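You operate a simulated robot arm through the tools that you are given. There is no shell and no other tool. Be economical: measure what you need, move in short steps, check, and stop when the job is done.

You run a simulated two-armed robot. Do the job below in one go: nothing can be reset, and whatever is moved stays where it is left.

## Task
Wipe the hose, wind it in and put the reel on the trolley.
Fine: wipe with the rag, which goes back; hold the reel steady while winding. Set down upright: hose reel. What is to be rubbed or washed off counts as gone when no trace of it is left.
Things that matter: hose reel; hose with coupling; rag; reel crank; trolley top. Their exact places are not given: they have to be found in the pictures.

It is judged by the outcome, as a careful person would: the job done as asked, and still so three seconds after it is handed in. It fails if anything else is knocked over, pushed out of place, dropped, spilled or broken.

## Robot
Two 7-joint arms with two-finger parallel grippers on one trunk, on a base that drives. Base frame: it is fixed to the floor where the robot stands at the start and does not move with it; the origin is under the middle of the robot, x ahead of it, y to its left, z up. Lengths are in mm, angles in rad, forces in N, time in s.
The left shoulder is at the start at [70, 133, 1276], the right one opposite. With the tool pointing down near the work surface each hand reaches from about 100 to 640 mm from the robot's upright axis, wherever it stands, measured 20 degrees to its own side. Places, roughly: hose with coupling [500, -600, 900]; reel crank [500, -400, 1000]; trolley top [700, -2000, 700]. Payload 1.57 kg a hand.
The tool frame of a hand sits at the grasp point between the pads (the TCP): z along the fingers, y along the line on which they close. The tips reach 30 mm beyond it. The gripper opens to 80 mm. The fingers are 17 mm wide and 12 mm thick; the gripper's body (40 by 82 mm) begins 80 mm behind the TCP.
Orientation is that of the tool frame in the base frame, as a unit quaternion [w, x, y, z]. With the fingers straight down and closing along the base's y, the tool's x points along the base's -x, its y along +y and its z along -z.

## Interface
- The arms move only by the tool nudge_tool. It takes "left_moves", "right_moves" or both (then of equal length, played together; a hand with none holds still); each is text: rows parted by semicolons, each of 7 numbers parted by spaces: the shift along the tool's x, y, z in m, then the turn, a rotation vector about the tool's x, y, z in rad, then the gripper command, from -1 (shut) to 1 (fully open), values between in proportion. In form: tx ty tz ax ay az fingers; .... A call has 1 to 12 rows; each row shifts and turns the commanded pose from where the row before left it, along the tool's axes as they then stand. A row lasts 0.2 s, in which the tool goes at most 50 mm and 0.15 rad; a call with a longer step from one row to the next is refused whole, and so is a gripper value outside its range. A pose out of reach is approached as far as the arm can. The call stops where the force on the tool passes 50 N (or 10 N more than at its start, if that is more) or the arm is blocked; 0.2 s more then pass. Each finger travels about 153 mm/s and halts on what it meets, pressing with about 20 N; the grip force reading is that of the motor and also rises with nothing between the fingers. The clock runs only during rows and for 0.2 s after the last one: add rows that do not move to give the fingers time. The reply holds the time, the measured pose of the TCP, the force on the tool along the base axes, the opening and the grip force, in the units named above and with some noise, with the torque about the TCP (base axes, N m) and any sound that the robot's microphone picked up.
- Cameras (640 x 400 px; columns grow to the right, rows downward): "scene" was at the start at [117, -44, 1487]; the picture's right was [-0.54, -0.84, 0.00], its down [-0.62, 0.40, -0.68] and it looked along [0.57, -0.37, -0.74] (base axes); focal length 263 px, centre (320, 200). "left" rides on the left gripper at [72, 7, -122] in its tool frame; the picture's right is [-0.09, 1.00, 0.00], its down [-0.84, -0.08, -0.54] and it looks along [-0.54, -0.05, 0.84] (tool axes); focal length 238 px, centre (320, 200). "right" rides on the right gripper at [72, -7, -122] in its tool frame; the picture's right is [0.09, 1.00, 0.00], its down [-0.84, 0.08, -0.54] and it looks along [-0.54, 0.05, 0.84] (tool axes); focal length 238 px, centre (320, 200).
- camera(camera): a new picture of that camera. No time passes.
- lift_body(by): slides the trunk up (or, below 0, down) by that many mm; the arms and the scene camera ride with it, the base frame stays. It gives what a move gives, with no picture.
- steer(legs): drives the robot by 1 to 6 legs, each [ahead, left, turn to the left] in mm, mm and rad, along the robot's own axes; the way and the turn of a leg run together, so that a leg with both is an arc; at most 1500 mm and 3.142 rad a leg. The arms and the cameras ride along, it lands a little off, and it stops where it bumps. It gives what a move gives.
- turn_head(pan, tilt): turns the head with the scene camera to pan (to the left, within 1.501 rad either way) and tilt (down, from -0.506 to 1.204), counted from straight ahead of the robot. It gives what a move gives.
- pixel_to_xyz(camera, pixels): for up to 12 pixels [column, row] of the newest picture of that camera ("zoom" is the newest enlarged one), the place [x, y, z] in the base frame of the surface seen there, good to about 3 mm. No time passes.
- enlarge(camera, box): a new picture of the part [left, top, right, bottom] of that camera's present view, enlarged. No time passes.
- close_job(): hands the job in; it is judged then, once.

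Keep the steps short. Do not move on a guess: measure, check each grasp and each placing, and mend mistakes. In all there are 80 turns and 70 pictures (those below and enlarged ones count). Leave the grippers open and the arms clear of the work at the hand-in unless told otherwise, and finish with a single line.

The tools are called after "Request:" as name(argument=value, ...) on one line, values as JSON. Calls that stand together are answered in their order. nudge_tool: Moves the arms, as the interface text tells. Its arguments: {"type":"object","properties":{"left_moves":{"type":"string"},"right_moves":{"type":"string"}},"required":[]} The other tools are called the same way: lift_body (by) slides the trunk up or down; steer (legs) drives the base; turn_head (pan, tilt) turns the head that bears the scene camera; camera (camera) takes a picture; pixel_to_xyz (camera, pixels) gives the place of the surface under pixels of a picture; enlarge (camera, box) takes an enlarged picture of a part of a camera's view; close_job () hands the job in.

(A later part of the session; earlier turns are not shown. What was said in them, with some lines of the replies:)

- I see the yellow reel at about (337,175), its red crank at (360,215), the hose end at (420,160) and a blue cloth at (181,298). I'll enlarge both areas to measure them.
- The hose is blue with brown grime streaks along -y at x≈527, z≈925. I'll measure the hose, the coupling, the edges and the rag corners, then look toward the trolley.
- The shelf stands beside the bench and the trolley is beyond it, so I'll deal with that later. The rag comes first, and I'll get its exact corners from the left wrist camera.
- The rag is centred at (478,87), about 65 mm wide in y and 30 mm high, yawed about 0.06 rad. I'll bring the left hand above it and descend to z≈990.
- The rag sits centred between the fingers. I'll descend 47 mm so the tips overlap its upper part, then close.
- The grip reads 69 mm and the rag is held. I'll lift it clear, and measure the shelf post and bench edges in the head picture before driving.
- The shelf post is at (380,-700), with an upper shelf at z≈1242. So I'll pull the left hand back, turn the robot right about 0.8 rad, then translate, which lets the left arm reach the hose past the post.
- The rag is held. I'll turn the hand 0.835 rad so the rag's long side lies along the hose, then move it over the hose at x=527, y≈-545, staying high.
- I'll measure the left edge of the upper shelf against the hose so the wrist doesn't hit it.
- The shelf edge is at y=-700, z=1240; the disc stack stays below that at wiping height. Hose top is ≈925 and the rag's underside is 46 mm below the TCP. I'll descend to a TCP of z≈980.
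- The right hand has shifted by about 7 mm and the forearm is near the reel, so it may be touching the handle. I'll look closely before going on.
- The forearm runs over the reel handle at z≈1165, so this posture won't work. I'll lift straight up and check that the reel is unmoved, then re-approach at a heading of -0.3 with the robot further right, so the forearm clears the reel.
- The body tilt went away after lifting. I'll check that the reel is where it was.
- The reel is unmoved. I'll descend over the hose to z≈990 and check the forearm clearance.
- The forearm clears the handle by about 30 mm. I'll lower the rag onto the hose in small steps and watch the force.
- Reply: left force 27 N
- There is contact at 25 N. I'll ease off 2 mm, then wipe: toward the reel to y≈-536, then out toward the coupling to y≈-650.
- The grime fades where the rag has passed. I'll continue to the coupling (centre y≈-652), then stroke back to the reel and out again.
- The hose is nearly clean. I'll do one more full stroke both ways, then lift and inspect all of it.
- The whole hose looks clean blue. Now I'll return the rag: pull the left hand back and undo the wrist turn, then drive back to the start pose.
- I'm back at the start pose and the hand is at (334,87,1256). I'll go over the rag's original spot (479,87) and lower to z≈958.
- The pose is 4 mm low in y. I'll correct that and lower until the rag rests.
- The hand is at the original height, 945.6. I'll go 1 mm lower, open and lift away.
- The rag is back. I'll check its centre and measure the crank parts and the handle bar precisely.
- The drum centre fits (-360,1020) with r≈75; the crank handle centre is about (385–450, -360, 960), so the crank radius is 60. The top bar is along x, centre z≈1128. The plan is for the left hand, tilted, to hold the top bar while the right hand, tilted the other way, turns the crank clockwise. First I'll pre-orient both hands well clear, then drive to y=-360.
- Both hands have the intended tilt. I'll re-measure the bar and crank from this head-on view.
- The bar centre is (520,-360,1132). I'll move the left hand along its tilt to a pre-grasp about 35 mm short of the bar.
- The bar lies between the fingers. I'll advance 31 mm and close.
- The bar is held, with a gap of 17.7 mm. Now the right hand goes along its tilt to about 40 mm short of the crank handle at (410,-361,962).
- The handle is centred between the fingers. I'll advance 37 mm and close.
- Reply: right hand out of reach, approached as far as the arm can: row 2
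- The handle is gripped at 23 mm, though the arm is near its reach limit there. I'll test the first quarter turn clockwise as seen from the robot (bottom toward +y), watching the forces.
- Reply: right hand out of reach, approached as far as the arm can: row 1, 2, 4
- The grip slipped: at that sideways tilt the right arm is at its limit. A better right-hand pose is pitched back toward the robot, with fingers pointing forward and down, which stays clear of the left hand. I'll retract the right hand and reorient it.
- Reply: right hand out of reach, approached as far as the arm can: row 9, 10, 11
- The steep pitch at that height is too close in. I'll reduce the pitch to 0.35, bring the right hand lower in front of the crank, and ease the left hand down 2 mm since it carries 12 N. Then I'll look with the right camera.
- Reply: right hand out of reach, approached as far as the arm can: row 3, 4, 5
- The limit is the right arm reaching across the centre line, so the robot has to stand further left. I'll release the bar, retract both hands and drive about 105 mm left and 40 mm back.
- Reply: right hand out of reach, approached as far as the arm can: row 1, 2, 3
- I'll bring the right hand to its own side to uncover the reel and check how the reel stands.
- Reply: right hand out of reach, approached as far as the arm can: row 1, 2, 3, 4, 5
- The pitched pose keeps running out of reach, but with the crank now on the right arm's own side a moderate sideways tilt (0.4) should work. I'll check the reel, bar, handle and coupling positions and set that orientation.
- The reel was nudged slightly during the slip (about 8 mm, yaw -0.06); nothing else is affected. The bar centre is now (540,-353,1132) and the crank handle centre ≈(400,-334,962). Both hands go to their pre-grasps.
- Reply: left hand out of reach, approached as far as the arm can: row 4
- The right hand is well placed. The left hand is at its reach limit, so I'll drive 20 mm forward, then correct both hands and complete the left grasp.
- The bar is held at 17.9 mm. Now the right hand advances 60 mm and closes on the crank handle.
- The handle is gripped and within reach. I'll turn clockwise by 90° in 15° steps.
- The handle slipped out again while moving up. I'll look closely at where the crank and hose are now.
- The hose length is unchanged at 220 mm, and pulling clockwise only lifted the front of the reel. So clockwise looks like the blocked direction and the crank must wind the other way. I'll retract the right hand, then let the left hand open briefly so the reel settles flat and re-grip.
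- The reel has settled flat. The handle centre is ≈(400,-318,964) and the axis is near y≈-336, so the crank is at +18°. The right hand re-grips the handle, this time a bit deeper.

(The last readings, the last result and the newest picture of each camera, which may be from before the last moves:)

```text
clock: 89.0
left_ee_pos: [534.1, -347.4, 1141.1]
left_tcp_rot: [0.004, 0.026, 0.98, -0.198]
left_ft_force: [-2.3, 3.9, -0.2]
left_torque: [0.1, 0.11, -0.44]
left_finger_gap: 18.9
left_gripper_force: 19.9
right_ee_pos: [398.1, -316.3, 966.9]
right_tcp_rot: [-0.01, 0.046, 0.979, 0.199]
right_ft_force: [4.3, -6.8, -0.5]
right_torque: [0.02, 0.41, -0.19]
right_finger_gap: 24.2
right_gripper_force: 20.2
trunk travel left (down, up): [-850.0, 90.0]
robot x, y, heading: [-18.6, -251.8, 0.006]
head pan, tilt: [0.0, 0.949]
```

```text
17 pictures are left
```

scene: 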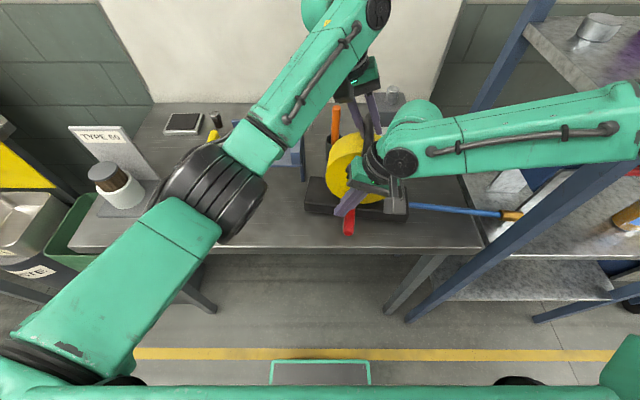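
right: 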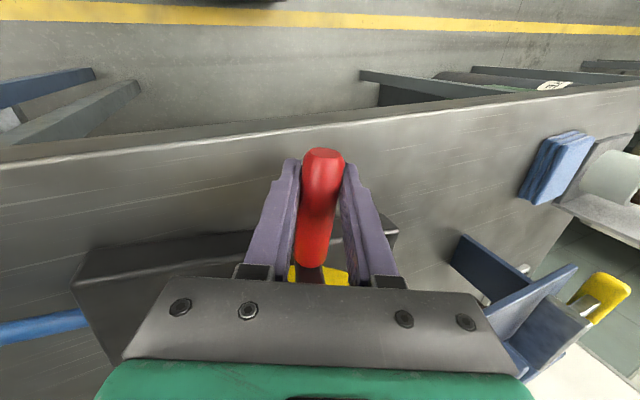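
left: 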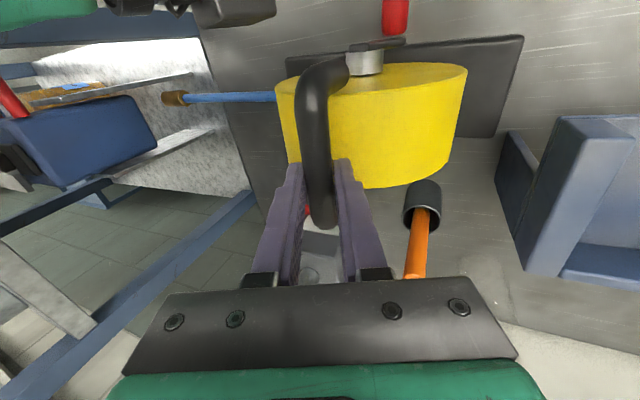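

Gripped at 24 mm. I'll test the other direction: 60° counter-clockwise.

Request:
nudge_tool(left_moves="0 0 0 0 0 0 -1; 0 0 0 0 0 0 -1; 0 0 0 0 0 0 -1; 0 0 0 0 0 0 -1; 0 0 0 0 0 0 -1", right_moves="0 -0.0148 -0.00325 0 0 0 -1; 0 -0.01344 -0.00697 0 0 0 -1; 0 -0.01118 -0.01021 0 0 0 -1; 0 -0.00816 -0.01275 0 0 0 -1; 0 0 0 0 0 0 -1")

Request:
camera(camera="right")

```text
clock: 90.2
left_ee_pos: [534.3, -347.9, 1141.3]
left_tcp_rot: [0.006, 0.024, 0.98, -0.198]
left_ft_force: [9.8, 5.4, 3.4]
left_torque: [0.04, -0.35, -0.21]
left_finger_gap: 18.5
left_gripper_force: 20.2
right_ee_pos: [392.0, -373.2, 978.4]
right_tcp_rot: [-0.011, 0.047, 0.979, 0.2]
right_ft_force: [-7.9, -7.4, 0.3]
right_torque: [-0.06, -0.29, -0.34]
right_finger_gap: 23.6
right_gripper_force: 20.1
trunk travel left (down, up): [-850.0, 90.0]
robot x, y, heading: [-18.6, -255.1, 0.003]
head pan, tilt: [0.0, 0.949]
```

```text
16 pictures are left
```

right: 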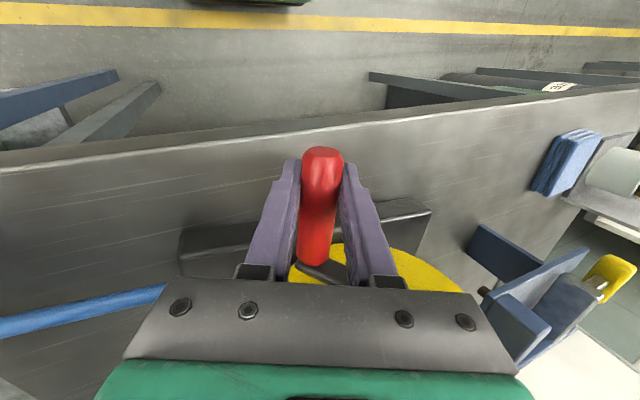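

The crank turns freely this way with about 8 N. I'll continue another 120° in 15° steps.

Request:
nudge_tool(left_moves="0 0 0 0 0 0 -1; 0 0 0 0 0 0 -1; 0 0 0 0 0 0 -1; 0 0 0 0 0 0 -1; 0 0 0 0 0 0 -1; 0 0 0 0 0 0 -1; 0 0 0 0 0 0 -1; 0 0 0 0 0 0 -1; 0 0 0 0 0 0 -1", right_moves="0 -0.00458 -0.01443 0 0 0 -1; 0 -0.00069 -0.01512 0 0 0 -1; 0 0.00325 -0.01479 0 0 0 -1; 0 0.00697 -0.01344 0 0 0 -1; 0 0.01021 -0.01118 0 0 0 -1; 0 0.01276 -0.00816 0 0 0 -1; 0 0.01443 -0.00458 0 0 0 -1; 0 0.01512 -0.00069 0 0 0 -1; 0 0 0 0 0 0 -1")

Request:
enlarge(camera="scene", box=[270, 90, 550, 260])

```text
clock: 92.2
left_ee_pos: [533.2, -348.2, 1139.7]
left_tcp_rot: [0.002, 0.026, 0.98, -0.198]
left_ft_force: [3.2, -0.6, -0.7]
left_torque: [0.04, 0.16, -0.38]
left_finger_gap: 18.1
left_gripper_force: 19.9
right_ee_pos: [397.9, -351.1, 1077.2]
right_tcp_rot: [-0.009, 0.046, 0.979, 0.201]
right_ft_force: [-4.8, 1.8, 0.3]
right_torque: [0.03, 0.45, 0.4]
right_finger_gap: 23.3
right_gripper_force: 20.2
trunk travel left (down, up): [-850.0, 90.0]
robot x, y, heading: [-15.7, -251.3, 0.004]
head pan, tilt: [0.0, 0.949]
```

```text
2.29 times, centred on (410, 175) of scene
```

zoom: 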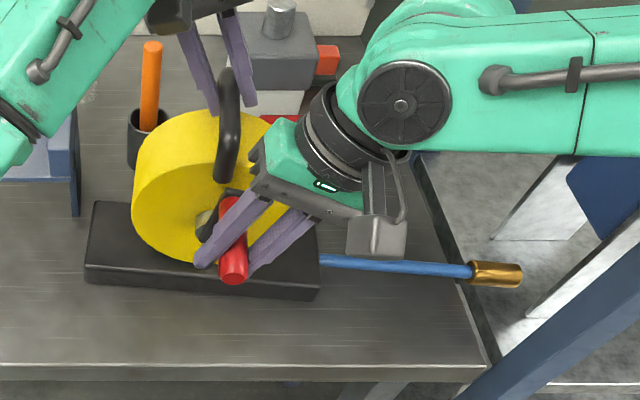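

The hose is being drawn in: exposed length fell from about 220 to 160 mm. I'll continue with another 180° to bring the handle back down the left side.

Request:
nudge_tool(left_moves="0 0 0 0 0 0 -1; 0 0 0 0 0 0 -1; 0 0 0 0 0 0 -1; 0 0 0 0 0 0 -1; 0 0 0 0 0 0 -1; 0 0 0 0 0 0 -1; 0 0 0 0 0 0 -1; 0 0 0 0 0 0 -1; 0 0 0 0 0 0 -1; 0 0 0 0 0 0 -1; 0 0 0 0 0 0 -1; 0 0 0 0 0 0 -1", right_moves="0 0.01479 0.00325 0 0 0 -1; 0 0.01344 0.00697 0 0 0 -1; 0 0.01118 0.01021 0 0 0 -1; 0 0.00816 0.01276 0 0 0 -1; 0 0.00458 0.01443 0 0 0 -1; 0 0.00069 0.01512 0 0 0 -1; 0 -0.00325 0.01479 0 0 0 -1; 0 -0.00697 0.01344 0 0 0 -1; 0 -0.01021 0.01118 0 0 0 -1; 0 -0.01276 0.00816 0 0 0 -1; 0 -0.01443 0.00458 0 0 0 -1; 0 -0.01512 0.00069 0 0 0 -1")

Request:
enlarge(camera="scene", box=[270, 90, 550, 260])

```text
clock: 94.8
left_ee_pos: [532.1, -347.9, 1140.0]
left_tcp_rot: [0.004, 0.027, 0.979, -0.2]
left_ft_force: [-10.8, 6.6, -17.8]
left_torque: [0.1, -0.1, -0.3]
left_finger_gap: 18.3
left_gripper_force: 20.1
right_ee_pos: [395.6, -314.9, 967.3]
right_tcp_rot: [-0.008, 0.046, 0.978, 0.202]
right_ft_force: [9.2, -4.9, 12.4]
right_torque: [0.03, 0.05, -0.27]
right_finger_gap: 23.5
right_gripper_force: 19.8
trunk travel left (down, up): [-850.0, 90.0]
robot x, y, heading: [-17.2, -251.6, 0.008]
head pan, tilt: [0.0, 0.949]
```

```text
2.29 times, centred on (410, 175) of scene
```

zoom: 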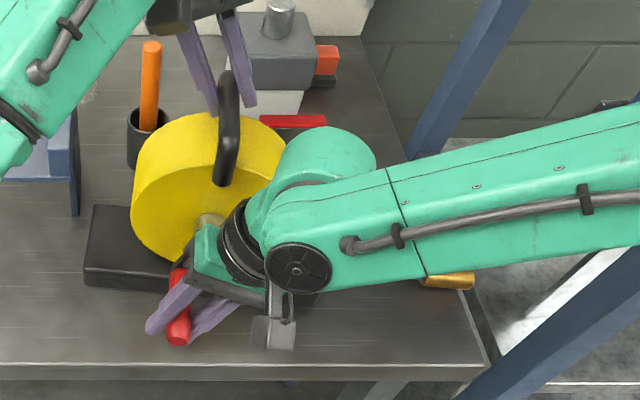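

One full turn is done and the grip held. I'll continue with the second turn, first half.

Request:
nudge_tool(left_moves="0 0 0 0 0 0 -1; 0 0 0 0 0 0 -1; 0 0 0 0 0 0 -1; 0 0 0 0 0 0 -1; 0 0 0 0 0 0 -1; 0 0 0 0 0 0 -1; 0 0 0 0 0 0 -1; 0 0 0 0 0 0 -1; 0 0 0 0 0 0 -1; 0 0 0 0 0 0 -1; 0 0 0 0 0 0 -1; 0 0 0 0 0 0 -1", right_moves="0 -0.0148 -0.00325 0 0 0 -1; 0 -0.01344 -0.00697 0 0 0 -1; 0 -0.01118 -0.01021 0 0 0 -1; 0 -0.00816 -0.01275 0 0 0 -1; 0 -0.00458 -0.01443 0 0 0 -1; 0 -0.00069 -0.01512 0 0 0 -1; 0 0.00325 -0.01479 0 0 0 -1; 0 0.00697 -0.01344 0 0 0 -1; 0 0.01021 -0.01118 0 0 0 -1; 0 0.01276 -0.00816 0 0 0 -1; 0 0.01443 -0.00458 0 0 0 -1; 0 0.01512 -0.00069 0 0 0 -1")

Request:
enlarge(camera="scene", box=[270, 90, 550, 260])

```text
clock: 97.4
left_ee_pos: [533.0, -347.5, 1140.4]
left_tcp_rot: [0.004, 0.026, 0.98, -0.199]
left_ft_force: [8.3, 0.9, 3.2]
left_torque: [-0.02, 0.19, -0.42]
left_finger_gap: 18.4
left_gripper_force: 19.8
right_ee_pos: [397.5, -349.3, 1076.0]
right_tcp_rot: [-0.008, 0.046, 0.979, 0.2]
right_ft_force: [-7.4, 1.3, -8.5]
right_torque: [0.06, 0.35, 0.41]
right_finger_gap: 23.3
right_gripper_force: 20.1
trunk travel left (down, up): [-850.0, 90.0]
robot x, y, heading: [-19.0, -251.4, 0.003]
head pan, tilt: [0.0, 0.949]
```

```text
2.29 times, centred on (410, 175) of scene
```

zoom: 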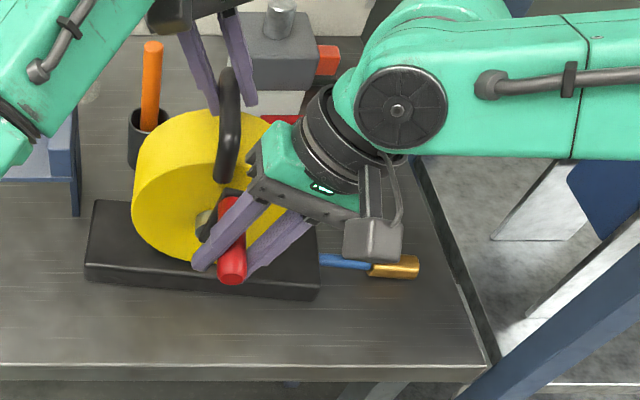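

About 50 mm of hose remains, roughly another half turn.

Request:
nudge_tool(left_moves="0 0 0 0 0 0 -1; 0 0 0 0 0 0 -1; 0 0 0 0 0 0 -1; 0 0 0 0 0 0 -1; 0 0 0 0 0 0 -1; 0 0 0 0 0 0 -1; 0 0 0 0 0 0 -1; 0 0 0 0 0 0 -1; 0 0 0 0 0 0 -1; 0 0 0 0 0 0 -1; 0 0 0 0 0 0 -1; 0 0 0 0 0 0 -1", right_moves="0 0.01479 0.00325 0 0 0 -1; 0 0.01344 0.00697 0 0 0 -1; 0 0.01118 0.01021 0 0 0 -1; 0 0.00816 0.01276 0 0 0 -1; 0 0.00458 0.01443 0 0 0 -1; 0 0.00069 0.01512 0 0 0 -1; 0 -0.00325 0.01479 0 0 0 -1; 0 -0.00697 0.01344 0 0 0 -1; 0 -0.01021 0.01118 0 0 0 -1; 0 -0.01276 0.00816 0 0 0 -1; 0 -0.01443 0.00458 0 0 0 -1; 0 -0.01512 0.00069 0 0 0 -1")

Request:
camera(camera="right")

```text
clock: 100.0
left_ee_pos: [533.2, -349.2, 1139.0]
left_tcp_rot: [0.004, 0.026, 0.98, -0.198]
left_ft_force: [-4.0, 2.0, -17.1]
left_torque: [-0.02, -0.42, -0.2]
left_finger_gap: 18.2
left_gripper_force: 20.1
right_ee_pos: [397.1, -315.4, 967.3]
right_tcp_rot: [-0.01, 0.047, 0.978, 0.202]
right_ft_force: [3.4, -1.9, 9.7]
right_torque: [0.0, -0.37, -0.08]
right_finger_gap: 23.3
right_gripper_force: 20.1
trunk travel left (down, up): [-850.0, 90.0]
robot x, y, heading: [-16.0, -255.5, 0.004]
head pan, tilt: [0.0, 0.949]
```

```text
12 pictures are left
```

right: 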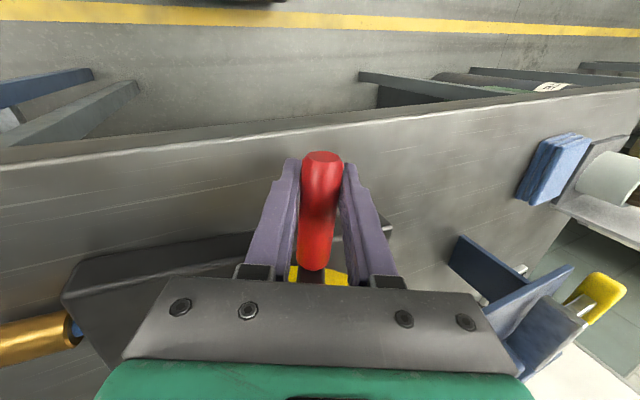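

Only about 8 mm of blue hose is left at the coupling (70,328). I'll turn about 40° more, gently, and read the forces.

Request:
nudge_tool(left_moves="0 0 0 0 0 0 -1; 0 0 0 0 0 0 -1; 0 0 0 0 0 0 -1; 0 0 0 0 0 0 -1", right_moves="0 -0.0148 -0.00325 0 0 0 -1; 0 -0.01344 -0.00697 0 0 0 -1; 0 -0.0075 -0.0068 0 0 0 -1; 0 0 0 0 0 0 -1")

Request:
camera(camera="right")

```text
clock: 101.0
left_ee_pos: [533.0, -350.0, 1144.6]
left_tcp_rot: [0.009, 0.027, 0.979, -0.201]
left_ft_force: [7.9, -12.3, 20.0]
left_torque: [-0.27, -0.13, 0.5]
left_finger_gap: 18.4
left_gripper_force: 19.8
right_ee_pos: [391.5, -354.8, 968.8]
right_tcp_rot: [-0.012, 0.047, 0.979, 0.199]
right_ft_force: [-1.6, 10.6, -16.0]
right_torque: [0.0, -0.11, 0.37]
right_finger_gap: 24.3
right_gripper_force: 20.3
trunk travel left (down, up): [-850.0, 90.0]
robot x, y, heading: [-19.9, -254.3, 0.002]
head pan, tilt: [0.0, 0.949]
```

```text
11 pictures are left
```

right: 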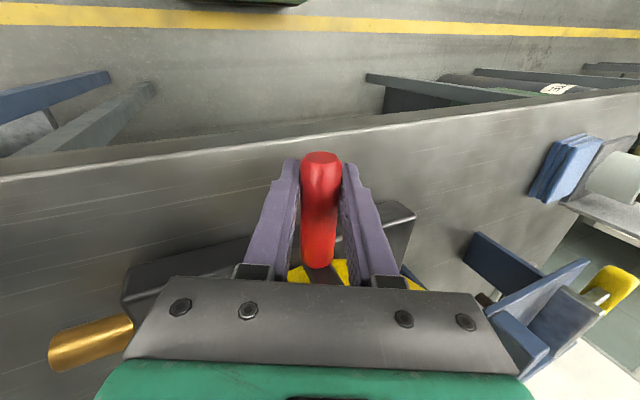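

About 20 N of resistance and the coupling sits against the reel: it's fully wound. I'll release the crank and retract the right hand.

Request:
nudge_tool(left_moves="0 0 0 0 0 0 -1; 0 0 0 0 0 0 -1; 0 0 0 0 0 0 -1; 0 0 0 0 0 0 -1; 0 0 0 0 0 0 -1; 0 0 0 0 0 0 -1; 0 0 0 0 0 0 -1; 0 0 0 0 0 0 -1; 0 0 0 0 0 0 -1; 0 0 0 0 0 0 -1; 0 0 0 0 0 0 -1; 0 0 0 0 0 0 -1", right_moves="0 0 0 0 0 0 0.2; 0 0 0 0 0 0 0.2; 0 0 0 0 0 0 0.2; 0 0 -0.04 0 0 0 0.2; 0 0 -0.04 0 0 0 0.2; 0 0 -0.04 0 0 0 0.2; 0.03 -0.03 0 0 0 0 0.2; 0.03 -0.03 0 0.15 0 -0.04 0.2; 0.03 -0.03 -0.02 0.15 0 -0.05 0.2; 0 0 -0.03 0.1 0 0 0.2; 0 0 -0.04 0 0 0 0.2; 0 0 -0.03 0 0 0 0.2")

Request:
camera(camera="scene")

```text
refused: row 8 steps farther than a row can; nothing moved
```

```text
10 pictures are left
```

scene: 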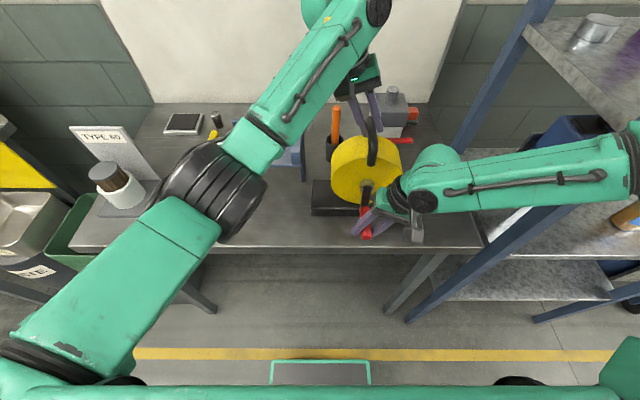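

The call was refused because one turn step was too big. I'll repeat it with smaller turns.

Request:
nudge_tool(left_moves="0 0 0 0 0 0 -1; 0 0 0 0 0 0 -1; 0 0 0 0 0 0 -1; 0 0 0 0 0 0 -1; 0 0 0 0 0 0 -1; 0 0 0 0 0 0 -1; 0 0 0 0 0 0 -1; 0 0 0 0 0 0 -1; 0 0 0 0 0 0 -1; 0 0 0 0 0 0 -1; 0 0 0 0 0 0 -1; 0 0 0 0 0 0 -1", right_moves="0 0 0 0 0 0 0.2; 0 0 0 0 0 0 0.2; 0 0 0 0 0 0 0.2; 0 0 -0.04 0 0 0 0.2; 0 0 -0.04 0 0 0 0.2; 0 0 -0.04 0 0 0 0.2; 0.03 -0.03 0 0 0 0 0.2; 0.03 -0.03 0 0.1 0 0 0.2; 0.03 -0.03 0 0.1 0 0 0.2; 0 0 -0.03 0.1 0 0 0.2; 0 0 -0.04 0.1 0 0 0.2; 0 0 -0.03 0 0 0 0.2")

Request:
enlarge(camera="scene", box=[290, 80, 530, 250])

```text
clock: 103.6
left_ee_pos: [532.4, -349.0, 1138.6]
left_tcp_rot: [0.005, 0.026, 0.98, -0.198]
left_ft_force: [0.0, 0.0, -11.6]
left_torque: [-0.07, -0.25, 0.02]
left_finger_gap: 18.2
left_gripper_force: 20.2
right_ee_pos: [303.0, -489.3, 1150.2]
right_tcp_rot: [-0.018, 0.043, 0.999, 0.002]
right_ft_force: [-0.3, -0.5, -0.6]
right_torque: [0.0, 0.0, 0.01]
right_finger_gap: 48.1
right_gripper_force: 0.1
right hand out of reach, approached as far as the arm can: row 10
trunk travel left (down, up): [-850.0, 90.0]
robot x, y, heading: [-20.5, -253.4, 0.004]
head pan, tilt: [0.0, 0.949]
```

```text
2.35 times, centred on (410, 165) of scene
```

zoom: 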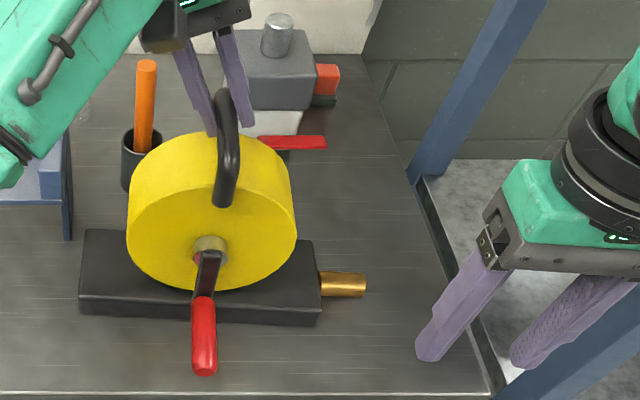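

The hose is fully in, with the coupling against the base. I'll measure the reel's pose to re-grip the bar over its centre with the hand upright.

Request:
pixel_to_xyz(camera="zoom", pixels=[[222, 100], [228, 150], [225, 195], [82, 305], [318, 318], [90, 235], [310, 245], [318, 285], [364, 285], [205, 360], [200, 262]])

```text
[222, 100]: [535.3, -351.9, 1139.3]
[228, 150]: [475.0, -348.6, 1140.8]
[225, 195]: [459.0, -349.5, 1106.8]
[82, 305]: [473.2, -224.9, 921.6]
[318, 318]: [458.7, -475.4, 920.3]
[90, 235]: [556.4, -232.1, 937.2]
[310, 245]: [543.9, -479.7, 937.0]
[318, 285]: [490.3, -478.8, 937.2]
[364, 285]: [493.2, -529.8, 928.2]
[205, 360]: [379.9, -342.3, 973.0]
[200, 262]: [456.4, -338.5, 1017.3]
```

The base centre is (508,-353) with yaw -0.06. I'll re-grip the bar at x≈503 with the hand vertical.

Request:
nudge_tool(left_moves="0 0 0 0 0 0 0.125; 0 0 0 0 0 0 0.125; 0 0 -0.03 0 0 0 0.125; 0 0 -0.03 0 0 0 0.125; 0 0 0 -0.1 0 0 0.125; 0 0 0 -0.1 0 0 0.125; 0 0 0 -0.1 0 0 0.125; 0 0 0 -0.1 0 0 0.125; 0.029 -0.0265 0 0 0 0 0.125; 0 0 0.026 0 0 0 0.125; 0 0 0 0 0 0 0.125")

Request:
camera(camera="left")

```text
clock: 106.0
left_ee_pos: [493.9, -344.7, 1168.4]
left_tcp_rot: [0.01, 0.024, 0.999, -0.026]
left_ft_force: [0.9, 0.5, 0.6]
left_torque: [0.0, 0.03, -0.03]
left_finger_gap: 44.9
left_gripper_force: 0.1
left hand out of reach, approached as far as the arm can: row 7, 8
right_ee_pos: [302.2, -487.5, 1151.1]
right_tcp_rot: [-0.019, 0.044, 0.999, 0.001]
right_ft_force: [0.0, 0.2, 0.1]
right_torque: [-0.01, 0.02, 0.02]
right_finger_gap: 47.9
right_gripper_force: 0.1
trunk travel left (down, up): [-850.0, 90.0]
robot x, y, heading: [-14.9, -252.3, 0.0]
head pan, tilt: [0.0, 0.949]
```

```text
8 pictures are left
```

left: 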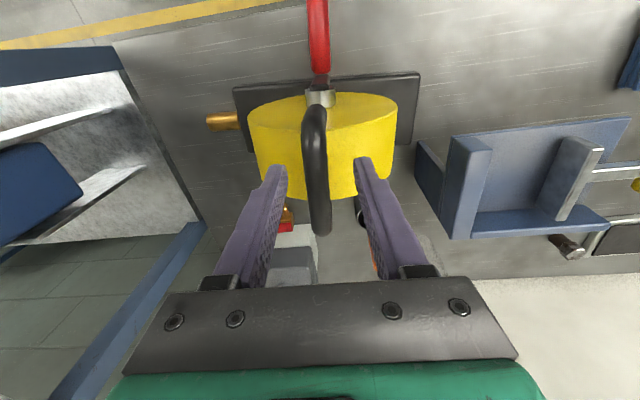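

The bar is between the fingers. I'll shift by (9,-6), go down 26 mm and close.

Request:
nudge_tool(left_moves="-0.009 -0.0055 0 0 0 0 0.125; 0 0 0.013 0 0 0 0.125; 0 0 0.013 0 0 0 0.125; 0 0 0 0 0 0 0.125; 0 0 0 0 0 0 -1; 0 0 0 0 0 0 -1; 0 0 0 0 0 0 -1; 0 0 0 0 0 0 -1")

```text
clock: 107.8
left_ee_pos: [504.3, -352.4, 1143.6]
left_tcp_rot: [0.009, 0.023, 0.999, -0.026]
left_ft_force: [-1.3, 1.3, 0.8]
left_torque: [0.0, -0.2, -0.33]
left_finger_gap: 17.6
left_gripper_force: 20.1
right_ee_pos: [302.7, -488.0, 1149.9]
right_tcp_rot: [-0.018, 0.043, 0.999, 0.002]
right_ft_force: [-0.4, -0.2, 0.9]
right_torque: [0.01, 0.01, 0.03]
right_finger_gap: 47.9
right_gripper_force: 0.1
trunk travel left (down, up): [-850.0, 90.0]
robot x, y, heading: [-16.2, -254.8, 0.006]
head pan, tilt: [0.0, 0.949]
```

Held at 17.6 mm. I'll lift 60 mm slowly and check that it hangs level.

Request:
nudge_tool(left_moves="0 0 -0.01 0 0 0 -1; 0 0 -0.015 0 0 0 -1; 0 0 -0.02 0 0 0 -1; 0 0 -0.02 0 0 0 -1; 0 0 -0.02 0 0 0 -1; 0 0 0 0 0 0 -1; 0 0 0 0 0 0 -1")

Request:
camera(camera="scene")

```text
clock: 109.4
left_ee_pos: [501.8, -347.8, 1226.4]
left_tcp_rot: [0.009, 0.023, 0.999, -0.025]
left_ft_force: [0.1, -0.2, -12.0]
left_torque: [0.0, 0.05, -0.01]
left_finger_gap: 17.5
left_gripper_force: 19.7
left hand out of reach, approached as far as the arm can: row 5
right_ee_pos: [305.0, -487.9, 1150.9]
right_tcp_rot: [-0.019, 0.044, 0.999, 0.002]
right_ft_force: [0.6, -0.6, 0.5]
right_torque: [0.02, -0.01, -0.03]
right_finger_gap: 47.7
right_gripper_force: 0.0
trunk travel left (down, up): [-850.0, 90.0]
robot x, y, heading: [-18.6, -251.7, 0.002]
head pan, tilt: [0.0, 0.949]
```

```text
7 pictures are left
```

scene: 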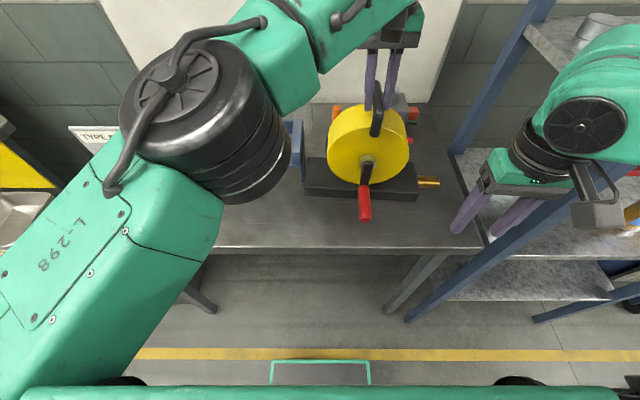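

The reel hangs level at 12 N. I'll back away from the bench and look down the aisle toward the trolley.

Request:
steer(legs=[[-300, 0, 0]])

Request:
turn_head(pan=-1.05, tilt=0.35)

Request:
camera(camera="scene")

```text
clock: 111.5
left_ee_pos: [206.5, -345.3, 1224.8]
left_tcp_rot: [0.009, 0.021, 0.999, -0.025]
left_ft_force: [0.0, 0.7, -11.5]
left_torque: [0.03, -0.03, 0.01]
left_finger_gap: 17.8
left_gripper_force: 19.5
right_ee_pos: [10.5, -488.5, 1149.7]
right_tcp_rot: [-0.02, 0.041, 0.999, 0.002]
right_ft_force: [-0.2, 0.1, -0.5]
right_torque: [0.01, 0.05, -0.01]
right_finger_gap: 48.2
right_gripper_force: 0.0
trunk travel left (down, up): [-850.0, 90.0]
robot x, y, heading: [-315.8, -255.7, 0.007]
head pan, tilt: [0.0, 0.949]
```

```text
clock: 112.8
left_ee_pos: [204.5, -346.1, 1225.5]
left_tcp_rot: [0.009, 0.021, 0.999, -0.026]
left_ft_force: [-0.4, 0.9, -12.0]
left_torque: [0.04, 0.02, 0.0]
left_finger_gap: 17.5
left_gripper_force: 19.9
right_ee_pos: [7.2, -487.5, 1150.2]
right_tcp_rot: [-0.02, 0.041, 0.999, 0.002]
right_ft_force: [-0.3, -0.5, -0.1]
right_torque: [0.05, 0.03, 0.03]
right_finger_gap: 47.9
right_gripper_force: 0.2
trunk travel left (down, up): [-850.0, 90.0]
robot x, y, heading: [-317.9, -258.3, 0.009]
head pan, tilt: [-1.051, 0.351]
```

```text
6 pictures are left
```

scene: 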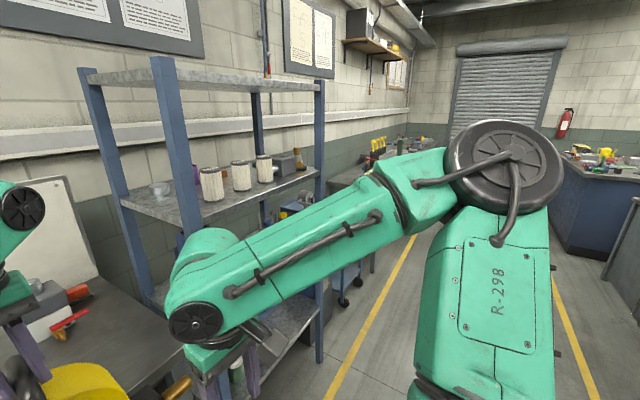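

The aisle is clear and the trolley's wheels show at (345,285) past the shelf. I'll drive 1500 mm sideways to the right, then look at the trolley.

Request:
steer(legs=[[0, -1500, 0]])

Request:
turn_head(pan=-0.3, tilt=0.6)

Request:
camera(camera="scene")

```text
clock: 120.2
left_ee_pos: [238.0, -1845.6, 1225.6]
left_tcp_rot: [0.011, 0.01, 1.0, -0.026]
left_ft_force: [0.5, -0.3, -10.9]
left_torque: [0.0, 0.05, 0.01]
left_finger_gap: 17.7
left_gripper_force: 19.7
right_ee_pos: [44.9, -1993.9, 1150.5]
right_tcp_rot: [-0.018, 0.029, 0.999, 0.001]
right_ft_force: [-0.1, 0.2, -0.2]
right_torque: [-0.06, 0.03, -0.02]
right_finger_gap: 48.2
right_gripper_force: 0.0
trunk travel left (down, up): [-850.0, 90.0]
robot x, y, heading: [-284.8, -1768.2, 0.035]
head pan, tilt: [-1.051, 0.351]
```

```text
clock: 121.3
left_ee_pos: [238.2, -1846.2, 1227.2]
left_tcp_rot: [0.009, 0.009, 1.0, -0.025]
left_ft_force: [0.1, 0.3, -11.5]
left_torque: [0.0, 0.0, -0.03]
left_finger_gap: 17.8
left_gripper_force: 19.5
right_ee_pos: [43.6, -1993.9, 1149.5]
right_tcp_rot: [-0.018, 0.028, 0.999, 0.002]
right_ft_force: [0.9, 0.7, -0.2]
right_torque: [-0.01, 0.02, 0.0]
right_finger_gap: 48.1
right_gripper_force: 0.1
trunk travel left (down, up): [-850.0, 90.0]
robot x, y, heading: [-281.2, -1769.8, 0.035]
head pan, tilt: [-0.3, 0.6]
```

```text
5 pictures are left
```

scene: 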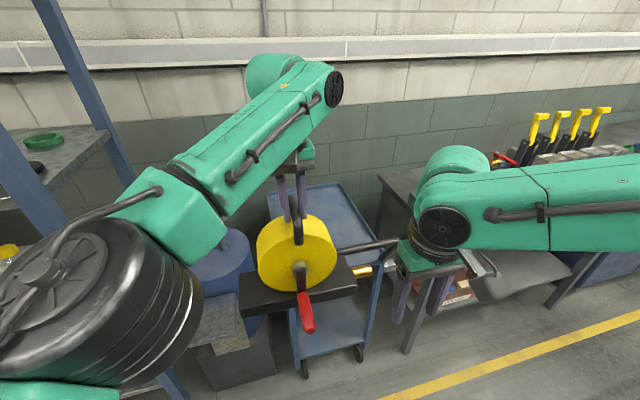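

I can see the trolley's blue top at about (330,220) behind the reel, with its push bar at (370,245). I'll measure its surface and rims.

Request:
pixel_to_xyz(camera="scene", pixels=[[340, 186], [269, 196], [330, 200], [345, 225], [355, 250], [365, 262], [372, 240], [340, 247], [392, 242], [325, 190], [368, 275], [273, 212]])

Request:
enlarge(camera="scene", box=[220, 160, 420, 380])

```text
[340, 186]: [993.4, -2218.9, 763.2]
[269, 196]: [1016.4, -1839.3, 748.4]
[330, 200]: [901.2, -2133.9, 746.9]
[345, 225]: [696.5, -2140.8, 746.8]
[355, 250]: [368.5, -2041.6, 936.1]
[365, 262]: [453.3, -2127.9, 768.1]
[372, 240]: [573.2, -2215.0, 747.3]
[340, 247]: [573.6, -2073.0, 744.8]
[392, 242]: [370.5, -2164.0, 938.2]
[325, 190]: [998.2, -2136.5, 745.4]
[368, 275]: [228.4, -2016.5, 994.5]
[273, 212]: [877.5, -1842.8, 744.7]
```

```text
1.82 times, centred on (320, 270) of scene
```

zoom: 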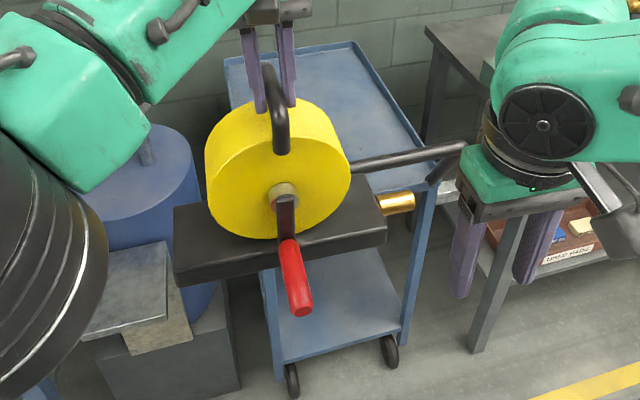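

The tray surface is z≈745, rim ≈768, x 453–1010, y -1830 to -2220; the push bar is at x≈370, z≈937. I'll swing the left hand 100 mm to its own side for reach, raise the trunk 50 mm to clear the push bar, then drive so the reel hangs over (570,-2005).

Request:
nudge_tool(left_moves="0 0.025 0 0 0 0 -1; 0 0.025 0 0 0 0 -1; 0 0.025 0 0 0 0 -1; 0 0.025 0 0 0 0 -1; 0 0 0 0 0 0 -1")

Request:
lift_body(by=50)

Request:
steer(legs=[[0, -270, 0], [200, 0, 0]])

```text
clock: 122.5
left_ee_pos: [238.3, -1745.6, 1222.8]
left_tcp_rot: [0.009, 0.009, 1.0, -0.025]
left_ft_force: [-0.1, 0.1, -12.2]
left_torque: [-0.05, 0.03, -0.01]
left_finger_gap: 17.5
left_gripper_force: 19.7
right_ee_pos: [44.1, -1993.2, 1150.6]
right_tcp_rot: [-0.019, 0.03, 0.999, 0.002]
right_ft_force: [-0.1, -0.6, 0.2]
right_torque: [0.02, 0.02, -0.02]
right_finger_gap: 47.9
right_gripper_force: 0.1
trunk travel left (down, up): [-850.0, 90.0]
robot x, y, heading: [-282.8, -1764.4, 0.035]
head pan, tilt: [-0.3, 0.6]
```

```text
clock: 123.5
left_ee_pos: [239.1, -1747.4, 1271.0]
left_tcp_rot: [0.009, 0.009, 1.0, -0.025]
left_ft_force: [0.3, -1.2, -11.9]
left_torque: [-0.02, -0.01, 0.03]
left_finger_gap: 18.0
left_gripper_force: 19.8
right_ee_pos: [44.9, -1993.9, 1201.1]
right_tcp_rot: [-0.02, 0.028, 0.999, 0.001]
right_ft_force: [-0.6, -0.3, -0.6]
right_torque: [0.0, 0.01, -0.02]
right_finger_gap: 47.9
right_gripper_force: 0.1
trunk travel left (down, up): [-900.0, 40.0]
robot x, y, heading: [-280.5, -1766.7, 0.039]
head pan, tilt: [-0.3, 0.6]
```

```text
clock: 126.5
left_ee_pos: [437.4, -1996.6, 1273.6]
left_tcp_rot: [0.012, 0.009, 1.0, -0.026]
left_ft_force: [-0.8, 0.0, -10.9]
left_torque: [-0.01, 0.1, 0.03]
left_finger_gap: 17.6
left_gripper_force: 20.5
right_ee_pos: [244.8, -2242.4, 1201.8]
right_tcp_rot: [-0.017, 0.029, 0.999, 0.001]
right_ft_force: [-0.4, -0.2, 0.6]
right_torque: [0.05, -0.04, -0.04]
right_finger_gap: 48.1
right_gripper_force: 0.1
trunk travel left (down, up): [-900.0, 40.0]
robot x, y, heading: [-82.0, -2017.1, 0.033]
head pan, tilt: [-0.3, 0.6]
```

I'll drive the last 135 mm ahead and take a picture to check the reel over the tray.

Request:
steer(legs=[[140, -15, 0]])

Request:
turn_head(pan=-0.05, tilt=0.8)

Request:
camera(camera="scene")

```text
clock: 127.8
left_ee_pos: [584.2, -2008.2, 1274.1]
left_tcp_rot: [0.01, 0.009, 1.0, -0.025]
left_ft_force: [0.0, -0.4, -12.0]
left_torque: [0.01, 0.1, 0.0]
left_finger_gap: 17.9
left_gripper_force: 20.4
right_ee_pos: [388.9, -2253.4, 1202.3]
right_tcp_rot: [-0.017, 0.028, 0.999, 0.002]
right_ft_force: [0.3, 0.9, -0.3]
right_torque: [0.03, -0.04, -0.03]
right_finger_gap: 47.8
right_gripper_force: 0.0
trunk travel left (down, up): [-900.0, 40.0]
robot x, y, heading: [67.6, -2027.3, 0.031]
head pan, tilt: [-0.3, 0.6]
```

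```text
clock: 128.6
left_ee_pos: [586.5, -2008.3, 1272.2]
left_tcp_rot: [0.009, 0.01, 1.0, -0.025]
left_ft_force: [0.1, 0.6, -11.7]
left_torque: [-0.02, 0.04, -0.03]
left_finger_gap: 17.5
left_gripper_force: 19.7
right_ee_pos: [392.2, -2254.8, 1200.7]
right_tcp_rot: [-0.019, 0.03, 0.999, 0.002]
right_ft_force: [-0.1, 0.3, -0.1]
right_torque: [0.0, 0.0, 0.02]
right_finger_gap: 48.1
right_gripper_force: 0.1
trunk travel left (down, up): [-900.0, 40.0]
robot x, y, heading: [62.8, -2029.3, 0.035]
head pan, tilt: [-0.051, 0.799]
```

```text
3 pictures are left
```

scene: 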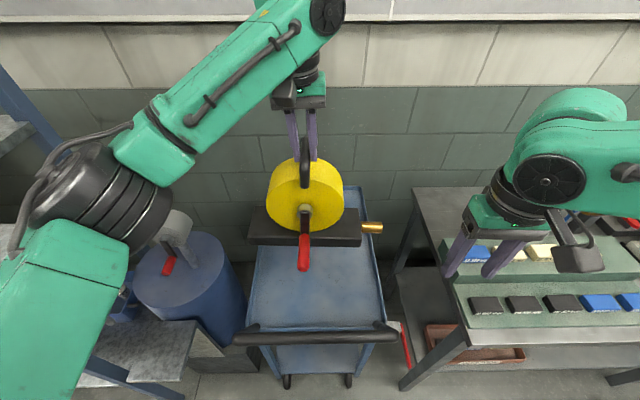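

The reel hangs over the tray, which is empty. I'll measure the tray edges and the push bar against it.

Request:
pixel_to_xyz(camera="scene", pixels=[[252, 290], [380, 290], [248, 318], [384, 318], [320, 300], [320, 322], [250, 240], [360, 242], [383, 228], [305, 330], [272, 260]])

```text
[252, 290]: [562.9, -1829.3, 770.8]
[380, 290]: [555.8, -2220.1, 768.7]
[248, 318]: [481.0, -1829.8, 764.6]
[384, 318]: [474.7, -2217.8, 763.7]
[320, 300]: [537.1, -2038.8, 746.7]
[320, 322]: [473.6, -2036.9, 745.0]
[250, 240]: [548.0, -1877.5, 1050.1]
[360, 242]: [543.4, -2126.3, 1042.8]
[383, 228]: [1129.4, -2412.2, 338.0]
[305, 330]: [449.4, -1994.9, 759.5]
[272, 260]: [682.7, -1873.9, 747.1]
```

The base spans y -1877 to -2126, inside rims at -1830 and -2220, and its bottom is at z≈1028. I'll lower the trunk 50 mm, then the arm 220 mm, leaving about 12 mm.

Request:
lift_body(by=-50)

Request:
nudge_tool(left_moves="0 0 0.03 0 0 0 -1; 0 0 0.03 0 0 0 -1; 0 0 0.03 0 0 0 -1; 0 0 0.03 0 0 0 -1; 0 0 0.03 0 0 0 -1; 0 0 0.03 0 0 0 -1; 0 0 0.02 0 0 0 -1; 0 0 0.015 0 0 0 -1; 0 0 0 0 0 0 -1")

```text
clock: 129.5
left_ee_pos: [587.1, -2007.1, 1221.5]
left_tcp_rot: [0.01, 0.01, 1.0, -0.026]
left_ft_force: [0.3, 0.4, -10.4]
left_torque: [0.0, 0.04, 0.01]
left_finger_gap: 17.7
left_gripper_force: 20.1
right_ee_pos: [393.5, -2253.2, 1150.9]
right_tcp_rot: [-0.018, 0.029, 0.999, 0.002]
right_ft_force: [-0.2, 0.3, 0.3]
right_torque: [0.03, 0.03, 0.01]
right_finger_gap: 48.2
right_gripper_force: 0.0
trunk travel left (down, up): [-850.0, 90.0]
robot x, y, heading: [68.2, -2028.9, 0.029]
head pan, tilt: [-0.051, 0.799]
```

```text
clock: 131.5
left_ee_pos: [589.9, -2017.9, 1008.4]
left_tcp_rot: [0.01, 0.01, 1.0, -0.026]
left_ft_force: [-0.2, 0.4, -11.3]
left_torque: [0.03, 0.03, -0.01]
left_finger_gap: 17.8
left_gripper_force: 20.5
right_ee_pos: [394.1, -2253.6, 1151.1]
right_tcp_rot: [-0.018, 0.029, 0.999, 0.002]
right_ft_force: [0.5, 1.2, 0.2]
right_torque: [0.02, 0.01, 0.01]
right_finger_gap: 48.0
right_gripper_force: 0.0
trunk travel left (down, up): [-850.0, 90.0]
robot x, y, heading: [67.4, -2029.6, 0.036]
head pan, tilt: [-0.051, 0.799]
```

The last 19 mm goes in small steps, shifting 8 mm back in y, until the weight comes off the hand.

Request:
nudge_tool(left_moves="0 0.008 0.006 0 0 0 -1; 0 0 0.006 0 0 0 -1; 0 0 0.003 0 0 0 -1; 0 0 0.002 0 0 0 -1; 0 0 0.002 0 0 0 -1; 0 0 0 0 0 0 -1")

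```text
clock: 132.9
left_ee_pos: [588.8, -2010.0, 991.2]
left_tcp_rot: [0.013, 0.011, 1.0, -0.026]
left_ft_force: [3.8, 6.6, 17.6]
left_torque: [0.13, -0.17, 0.01]
left_finger_gap: 17.7
left_gripper_force: 20.4
right_ee_pos: [389.1, -2251.1, 1151.7]
right_tcp_rot: [-0.016, 0.03, 0.999, 0.001]
right_ft_force: [0.9, -1.0, 0.5]
right_torque: [0.0, -0.03, -0.02]
right_finger_gap: 48.0
right_gripper_force: 0.0
trunk travel left (down, up): [-850.0, 90.0]
robot x, y, heading: [62.5, -2024.4, 0.028]
head pan, tilt: [-0.051, 0.799]
```

It has contact and is pressing 17 N. I'll ease up 2 mm, open and rise straight up.

Request:
nudge_tool(left_moves="0 0 -0.002 0 0 0 -1; 0 0 0 0 0 0 -1; 0 0 0 0 0 0 0; 0 0 0 0 0 0 0.125; 0 0 0 0 0 0 0.125; 0 0 -0.02 0 0 0 0.125; 0 0 -0.04 0 0 0 0.125; 0 0 -0.04 0 0 0 0.125; 0 0 -0.04 0 0 0 0.125; 0 0 -0.04 0 0 0 1; 0 0 -0.04 0 0 0 1", right_moves="0 0 0 0 0 0 1; 0 0 0 0 0 0 1; 0 0 0 0 0 0 1; 0 0 0 0 0 0 1; 0 0 0 0 0 0 1; 0 0 0 0 0 0 1; 0 0 0 0 0 0 1; 0 0 0 0 0 0 1; 0 0 0 0 0 0 1; 0 0 0 0 0 0 1; 0 0 0 0 0 0 1")

Request:
camera(camera="scene")

```text
clock: 135.3
left_ee_pos: [582.0, -1999.6, 1212.9]
left_tcp_rot: [0.009, 0.01, 1.0, -0.025]
left_ft_force: [-0.9, 0.9, 0.3]
left_torque: [0.0, -0.03, -0.03]
left_finger_gap: 80.0
left_gripper_force: 0.0
right_ee_pos: [391.9, -2252.8, 1151.9]
right_tcp_rot: [-0.017, 0.028, 0.999, 0.001]
right_ft_force: [0.4, 0.2, 0.2]
right_torque: [0.01, 0.01, 0.0]
right_finger_gap: 80.1
right_gripper_force: 0.0
trunk travel left (down, up): [-850.0, 90.0]
robot x, y, heading: [67.7, -2026.5, 0.034]
head pan, tilt: [-0.051, 0.799]
```

```text
2 pictures are left
```

scene: 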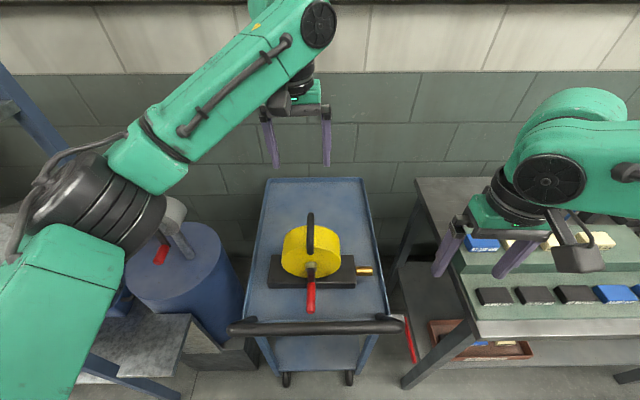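

The reel stands on the tray. I'll verify that it's level, then back the robot clear.

Request:
pixel_to_xyz(camera="scene", pixels=[[275, 278], [350, 278], [276, 260], [350, 262], [310, 220], [368, 270]])

Request:
steer(legs=[[-200, 0, 0]])

Request:
camera(camera="scene")

```text
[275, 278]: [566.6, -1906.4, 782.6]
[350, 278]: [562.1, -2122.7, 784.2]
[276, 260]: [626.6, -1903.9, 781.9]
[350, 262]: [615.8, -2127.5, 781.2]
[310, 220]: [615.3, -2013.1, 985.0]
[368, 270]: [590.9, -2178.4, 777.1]
```

```text
clock: 136.9
left_ee_pos: [389.4, -2006.5, 1209.9]
left_tcp_rot: [0.008, 0.011, 1.0, -0.025]
left_ft_force: [0.4, -0.3, 0.6]
left_torque: [0.02, 0.03, -0.02]
left_finger_gap: 80.1
left_gripper_force: 0.0
right_ee_pos: [198.2, -2261.2, 1149.1]
right_tcp_rot: [-0.019, 0.03, 0.999, 0.001]
right_ft_force: [0.1, -0.4, -0.1]
right_torque: [0.03, 0.02, -0.04]
right_finger_gap: 79.9
right_gripper_force: 0.1
trunk travel left (down, up): [-850.0, 90.0]
robot x, y, heading: [-131.3, -2034.0, 0.032]
head pan, tilt: [-0.051, 0.799]
```

```text
1 pictures are left
```

scene: 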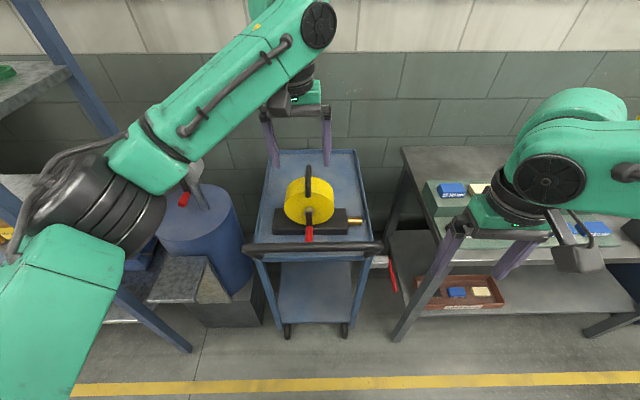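

The base top reads z≈782 at all four corners, so the reel is level and upright. The rag is back in place, the hose is clean and wound in, and both grippers are open and clear. I'll hand it in.

Request:
close_job()

```text
The job is handed in.
```

The hose is wiped clean and wound in, the rag is back in its place, and the reel stands upright on the trolley top.
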